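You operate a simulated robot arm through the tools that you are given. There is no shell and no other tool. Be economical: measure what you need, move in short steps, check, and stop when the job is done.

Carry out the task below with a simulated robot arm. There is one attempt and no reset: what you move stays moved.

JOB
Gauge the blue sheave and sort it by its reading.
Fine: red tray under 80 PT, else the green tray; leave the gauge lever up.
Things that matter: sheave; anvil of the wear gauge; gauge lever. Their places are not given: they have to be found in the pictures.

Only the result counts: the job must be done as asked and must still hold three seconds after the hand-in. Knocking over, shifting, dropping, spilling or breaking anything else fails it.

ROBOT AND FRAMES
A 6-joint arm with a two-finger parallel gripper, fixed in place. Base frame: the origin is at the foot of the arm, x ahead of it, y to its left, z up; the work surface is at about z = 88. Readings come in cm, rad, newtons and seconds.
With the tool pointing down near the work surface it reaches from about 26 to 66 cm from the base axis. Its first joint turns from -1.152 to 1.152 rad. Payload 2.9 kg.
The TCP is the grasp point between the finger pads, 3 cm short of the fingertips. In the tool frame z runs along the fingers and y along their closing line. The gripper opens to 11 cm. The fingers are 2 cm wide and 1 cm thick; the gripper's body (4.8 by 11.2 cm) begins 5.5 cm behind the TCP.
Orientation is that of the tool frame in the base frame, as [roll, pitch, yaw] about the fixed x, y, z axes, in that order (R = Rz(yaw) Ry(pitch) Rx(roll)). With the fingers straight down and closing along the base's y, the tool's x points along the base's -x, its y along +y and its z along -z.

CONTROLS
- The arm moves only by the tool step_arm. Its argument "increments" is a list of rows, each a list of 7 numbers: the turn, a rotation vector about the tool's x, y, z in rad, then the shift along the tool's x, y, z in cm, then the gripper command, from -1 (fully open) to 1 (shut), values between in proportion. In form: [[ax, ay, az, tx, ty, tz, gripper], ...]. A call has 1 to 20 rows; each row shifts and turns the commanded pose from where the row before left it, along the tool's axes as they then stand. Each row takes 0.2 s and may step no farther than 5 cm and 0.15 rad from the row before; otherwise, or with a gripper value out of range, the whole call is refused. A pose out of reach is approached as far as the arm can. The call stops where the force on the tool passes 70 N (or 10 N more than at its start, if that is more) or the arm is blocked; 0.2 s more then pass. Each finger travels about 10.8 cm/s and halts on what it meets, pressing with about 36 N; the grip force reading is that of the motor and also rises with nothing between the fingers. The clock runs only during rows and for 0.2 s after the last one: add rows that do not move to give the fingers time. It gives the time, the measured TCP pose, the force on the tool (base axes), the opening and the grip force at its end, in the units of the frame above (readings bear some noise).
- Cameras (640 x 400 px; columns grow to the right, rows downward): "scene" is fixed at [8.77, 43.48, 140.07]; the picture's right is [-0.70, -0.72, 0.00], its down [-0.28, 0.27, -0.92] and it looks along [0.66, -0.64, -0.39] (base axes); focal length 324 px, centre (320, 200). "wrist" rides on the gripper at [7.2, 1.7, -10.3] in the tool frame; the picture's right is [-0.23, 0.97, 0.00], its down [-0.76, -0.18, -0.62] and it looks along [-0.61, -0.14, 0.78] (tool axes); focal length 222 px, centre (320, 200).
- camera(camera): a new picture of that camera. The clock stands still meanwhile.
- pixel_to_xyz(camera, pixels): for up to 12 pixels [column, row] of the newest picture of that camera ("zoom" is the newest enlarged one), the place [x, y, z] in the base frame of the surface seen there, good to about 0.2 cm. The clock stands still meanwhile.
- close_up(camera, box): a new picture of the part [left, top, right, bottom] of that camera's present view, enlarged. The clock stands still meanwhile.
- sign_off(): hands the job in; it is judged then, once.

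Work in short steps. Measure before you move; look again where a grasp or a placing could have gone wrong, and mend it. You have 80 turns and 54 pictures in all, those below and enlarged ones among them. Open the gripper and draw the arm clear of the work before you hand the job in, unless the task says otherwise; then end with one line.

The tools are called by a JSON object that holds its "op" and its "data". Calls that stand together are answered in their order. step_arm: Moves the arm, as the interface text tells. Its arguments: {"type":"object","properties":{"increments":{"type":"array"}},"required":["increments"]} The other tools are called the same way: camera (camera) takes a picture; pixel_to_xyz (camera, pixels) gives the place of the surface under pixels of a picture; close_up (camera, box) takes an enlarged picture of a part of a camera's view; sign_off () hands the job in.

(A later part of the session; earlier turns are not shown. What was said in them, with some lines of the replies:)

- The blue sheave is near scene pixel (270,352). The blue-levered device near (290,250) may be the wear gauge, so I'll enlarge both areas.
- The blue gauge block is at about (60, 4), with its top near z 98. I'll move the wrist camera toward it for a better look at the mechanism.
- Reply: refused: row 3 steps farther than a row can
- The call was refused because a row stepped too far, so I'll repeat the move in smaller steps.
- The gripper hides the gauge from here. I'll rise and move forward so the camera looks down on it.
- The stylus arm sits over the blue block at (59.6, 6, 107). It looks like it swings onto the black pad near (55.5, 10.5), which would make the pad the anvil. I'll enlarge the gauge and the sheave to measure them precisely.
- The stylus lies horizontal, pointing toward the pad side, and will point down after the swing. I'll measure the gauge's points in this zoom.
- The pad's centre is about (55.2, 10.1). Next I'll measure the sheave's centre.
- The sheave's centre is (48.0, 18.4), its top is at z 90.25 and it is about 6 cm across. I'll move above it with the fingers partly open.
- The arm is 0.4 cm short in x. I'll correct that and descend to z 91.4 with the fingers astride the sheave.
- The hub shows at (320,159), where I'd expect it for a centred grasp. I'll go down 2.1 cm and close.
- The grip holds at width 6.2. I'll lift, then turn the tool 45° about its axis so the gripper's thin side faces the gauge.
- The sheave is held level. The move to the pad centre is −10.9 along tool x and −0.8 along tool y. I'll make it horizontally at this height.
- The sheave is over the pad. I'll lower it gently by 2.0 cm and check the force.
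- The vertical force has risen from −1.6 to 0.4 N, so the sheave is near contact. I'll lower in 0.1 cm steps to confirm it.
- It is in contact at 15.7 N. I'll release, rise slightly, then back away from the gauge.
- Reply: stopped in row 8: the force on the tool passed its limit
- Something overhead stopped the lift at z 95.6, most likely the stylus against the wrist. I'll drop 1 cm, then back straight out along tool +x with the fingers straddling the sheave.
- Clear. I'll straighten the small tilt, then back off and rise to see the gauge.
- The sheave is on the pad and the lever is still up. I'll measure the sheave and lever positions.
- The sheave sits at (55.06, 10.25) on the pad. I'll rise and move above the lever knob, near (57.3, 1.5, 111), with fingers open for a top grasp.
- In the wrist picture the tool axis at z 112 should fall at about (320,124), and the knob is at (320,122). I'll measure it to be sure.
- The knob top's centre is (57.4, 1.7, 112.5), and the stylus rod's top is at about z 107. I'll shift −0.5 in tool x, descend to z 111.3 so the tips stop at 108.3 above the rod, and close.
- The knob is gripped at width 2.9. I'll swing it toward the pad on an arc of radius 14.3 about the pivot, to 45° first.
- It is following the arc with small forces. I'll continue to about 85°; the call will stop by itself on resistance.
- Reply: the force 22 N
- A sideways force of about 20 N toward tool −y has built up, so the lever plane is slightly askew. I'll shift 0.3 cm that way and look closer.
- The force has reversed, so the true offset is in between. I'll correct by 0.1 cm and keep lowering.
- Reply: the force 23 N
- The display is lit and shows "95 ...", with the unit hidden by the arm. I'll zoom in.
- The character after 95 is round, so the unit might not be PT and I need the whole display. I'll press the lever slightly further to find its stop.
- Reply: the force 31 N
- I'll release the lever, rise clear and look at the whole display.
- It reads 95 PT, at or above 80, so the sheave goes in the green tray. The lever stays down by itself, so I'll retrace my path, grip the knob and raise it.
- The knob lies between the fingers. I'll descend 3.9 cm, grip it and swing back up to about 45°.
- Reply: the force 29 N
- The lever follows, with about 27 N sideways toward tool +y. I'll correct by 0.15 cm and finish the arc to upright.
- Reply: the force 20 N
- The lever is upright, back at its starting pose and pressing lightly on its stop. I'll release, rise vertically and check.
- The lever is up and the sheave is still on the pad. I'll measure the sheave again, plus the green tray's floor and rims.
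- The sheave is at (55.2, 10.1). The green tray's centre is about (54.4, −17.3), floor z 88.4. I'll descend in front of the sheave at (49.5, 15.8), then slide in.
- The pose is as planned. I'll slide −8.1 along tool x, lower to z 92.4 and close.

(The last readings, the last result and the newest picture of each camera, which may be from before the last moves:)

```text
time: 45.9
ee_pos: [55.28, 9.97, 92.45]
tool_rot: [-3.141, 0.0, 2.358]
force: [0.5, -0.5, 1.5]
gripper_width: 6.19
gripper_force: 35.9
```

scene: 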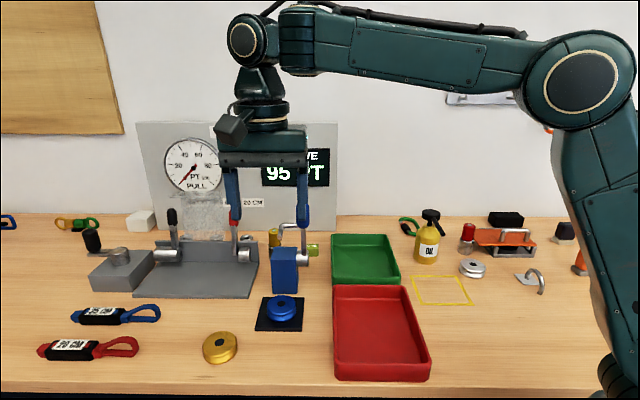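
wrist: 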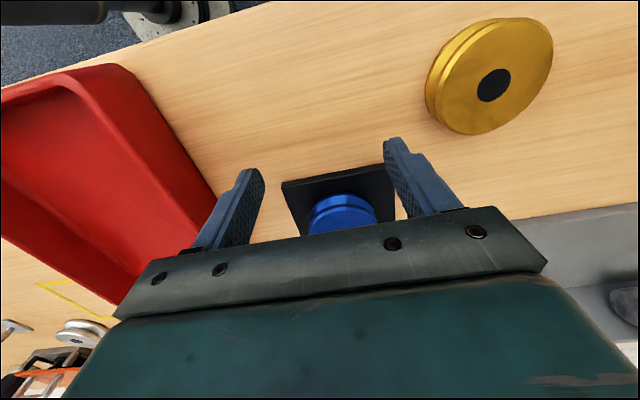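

It is gripped at 6.2. I'll lift just 1.2 cm, back straight out from under the stylus, then rise.

{"op": "step_arm", "data": {"increments": [[0, 0, 0, 0, 0, -0.6, 1], [0, 0, 0, 0, 0, -0.6, 1], [0, 0, 0, 1.5, 0, 0, 1], [0, 0, 0, 2.5, 0, 0, 1], [0, 0, 0, 3, 0, 0, 1], [0, 0, 0, 3, 0, 0, 1], [0, 0, 0, 0, 0, -3, 1], [0, 0, 0, 0, 0, -4, 1], [0, 0, 0, 0, 0, -4, 1], [0, 0, 0, 0, 0, 0, 1]]}}

{"op": "camera", "data": {"camera": "scene"}}

```text
time: 48.0
ee_pos: [48.16, 17.07, 104.72]
tool_rot: [-3.139, -0.002, 2.36]
force: [0.8, 0.5, -0.7]
gripper_width: 6.18
gripper_force: 36.0
```

```text
12 pictures are left
```

scene: 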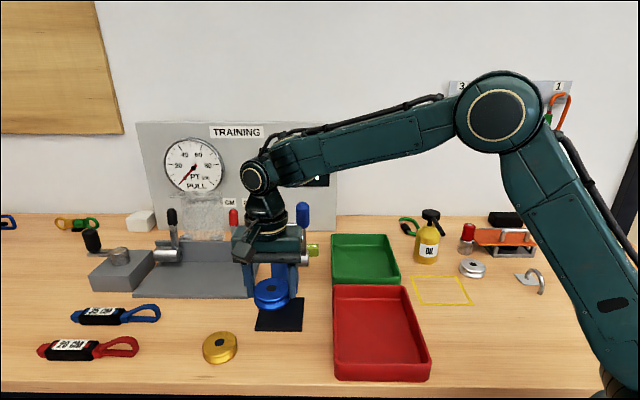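

The sheave is clear and held. I'll go 19.9 along tool −y, passing in front of the gauge, then 28.7 along tool −x to reach the green tray.

{"op": "step_arm", "data": {"increments": [[0, 0, 0, 0, -4, -1, 1], [0, 0, 0, 0, -4, -1, 1], [0, 0, 0, 0, -4, 0, 1], [0, 0, 0, 0, -4, 0, 1], [0, 0, 0, 0, -3.9, 0, 1], [0, 0, 0, -4, 0, 0, 1], [0, 0, 0, -4, 0, 0, 1], [0, 0, 0, -4, 0, 0, 1], [0, 0, 0, -4, 0, 0, 1], [0, 0, 0, -4, 0, 0, 1], [0, 0, 0, -4, 0, 0, 1], [0, 0, 0, -4, 0, 0, 1], [0, 0, 0, -0.7, 0, 0, 1], [0, 0, 0, 0, 0, 0, 1], [0, 0, 0, 0, 0, 0, 1]]}}

{"op": "camera", "data": {"camera": "wrist"}}

{"op": "camera", "data": {"camera": "scene"}}

```text
time: 51.2
ee_pos: [54.64, -17.49, 106.87]
tool_rot: [-3.14, -0.002, 2.358]
force: [0.4, 0.7, -1.2]
gripper_width: 6.17
gripper_force: 35.8
```

```text
11 pictures are left
```

wrist: 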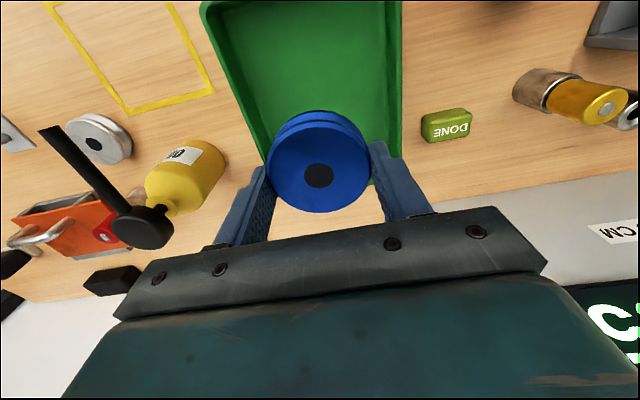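

```text
10 pictures are left
```

scene: 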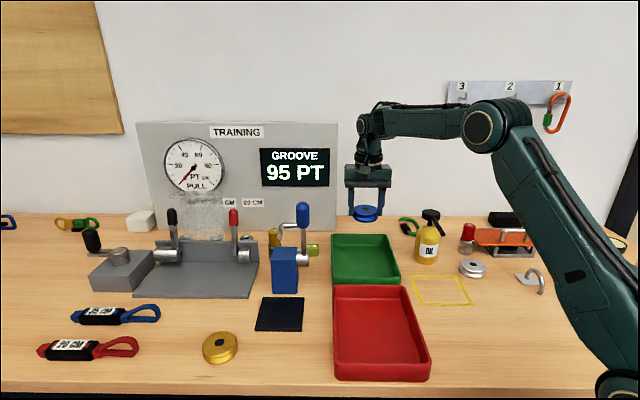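

I'll check the green tray's inner edges in this picture before lowering, since the fingers must fit inside.

{"op": "pixel_to_xyz", "data": {"camera": "scene", "pixels": [[332, 235], [388, 235], [399, 280], [333, 282], [338, 270], [390, 272], [384, 243], [340, 243], [362, 260]]}}

{"op": "pixel_to_xyz", "data": {"camera": "wrist", "pixels": [[255, 150], [395, 130], [305, 30], [225, 60], [403, 60], [318, 175], [160, 200]]}}

```text
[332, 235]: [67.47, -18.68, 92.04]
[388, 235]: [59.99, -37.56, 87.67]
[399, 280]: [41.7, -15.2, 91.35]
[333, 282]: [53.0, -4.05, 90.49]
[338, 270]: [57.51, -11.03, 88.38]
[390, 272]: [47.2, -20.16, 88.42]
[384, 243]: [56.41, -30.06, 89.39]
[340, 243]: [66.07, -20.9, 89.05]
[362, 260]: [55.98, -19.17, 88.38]
```

```text
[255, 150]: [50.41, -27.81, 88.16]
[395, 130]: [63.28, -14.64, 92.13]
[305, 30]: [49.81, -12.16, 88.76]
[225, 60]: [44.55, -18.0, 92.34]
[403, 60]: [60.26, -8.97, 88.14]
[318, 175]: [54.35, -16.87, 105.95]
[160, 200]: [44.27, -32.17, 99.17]
```

The tray's inside half-width is about 7.5 cm around the TCP and the fingers reach about 5, so they fit. I'll lower to just above the floor.

{"op": "step_arm", "data": {"increments": [[0, 0, 0, 0, 0.2, 4, 1], [0, 0, 0, 0, 0, 4, 1], [0, 0, 0, 0, 0, 4, 1], [0, 0, 0, 0, 0, 2, 1], [0, 0, 0, 0, 0, 0.6, 1], [0, 0, 0, 0, 0, 0, 1], [0, 0, 0, 0, 0, 0, 1]]}}

```text
time: 52.9
ee_pos: [54.69, -17.19, 92.14]
tool_rot: [3.142, -0.001, 2.358]
force: [1.0, -0.2, -1.1]
gripper_width: 6.17
gripper_force: 35.9
```

There is no contact yet, so I'll lower in small steps.

{"op": "step_arm", "data": {"increments": [[0, 0, 0, 0, 0, 0.15, 1], [0, 0, 0, 0, 0, 0.1, 1], [0, 0, 0, 0, 0, 0, 1]]}}

```text
time: 53.6
ee_pos: [54.63, -17.15, 92.04]
tool_rot: [3.141, 0.001, 2.36]
force: [-3.4, -0.8, 13.8]
gripper_width: 6.18
gripper_force: 35.7
```

It touched down at 13.8 N. I'll release, rise straight up and draw back.

{"op": "step_arm", "data": {"increments": [[0, 0, 0, 0, 0, -0.1, 0.8], [0, 0, 0, 0, 0, 0, 0.3], [0, 0, 0, 0, 0, 0, -0.2], [0, 0, 0, 0, 0, 0, -0.5], [0, 0, 0, 0, 0, 0, -0.5], [0, 0, 0, 0, 0, -2, -0.5], [0, 0, 0, 0, 0, -4, -0.5], [0, 0, 0, 0, 0, -4, -0.5], [0, 0, 0, 0, 0, -4, -0.5], [0, 0, 0, 4, 0, -3, -1], [0, 0, 0, 4, 0, 0, -1], [0, 0, 0, 4, 0, 0, -1], [0, 0, 0, 0, 0, 0, -1]]}}

{"op": "camera", "data": {"camera": "scene"}}

{"op": "close_up", "data": {"camera": "scene", "box": [250, 190, 430, 340]}}

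```text
time: 56.5
ee_pos: [46.23, -8.45, 109.12]
tool_rot: [-3.138, -0.001, 2.356]
force: [0.3, -0.3, 1.1]
gripper_width: 10.99
gripper_force: 0.2
```

```text
9 pictures are left
```

scene: 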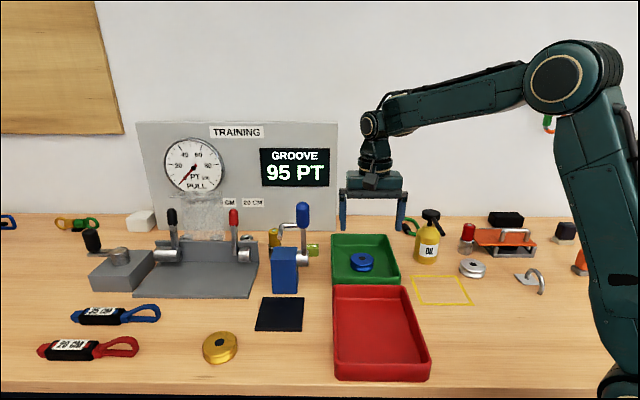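

```text
2.67 times, centred on (340, 265) of scene
```

zoom: 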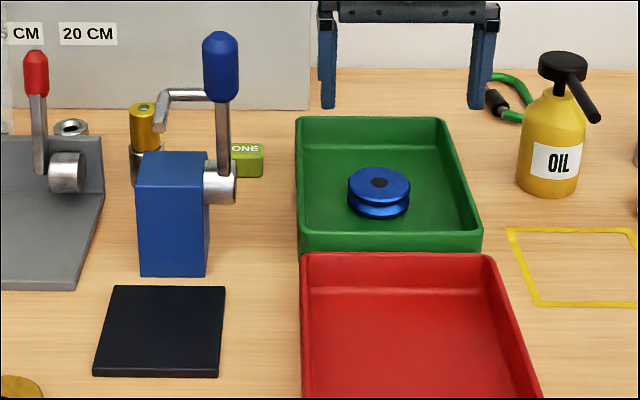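

The sheave lies flat in the green tray, the lever is up, the gripper is open and clear, and nothing else has moved. I'll hand the job in.

{"op": "sign_off", "data": {}}

```text
The job is handed in.
```

The blue sheave read 95 PT on the wear gauge, so I put it in the green tray; the gauge lever is back up and I've handed the job in.
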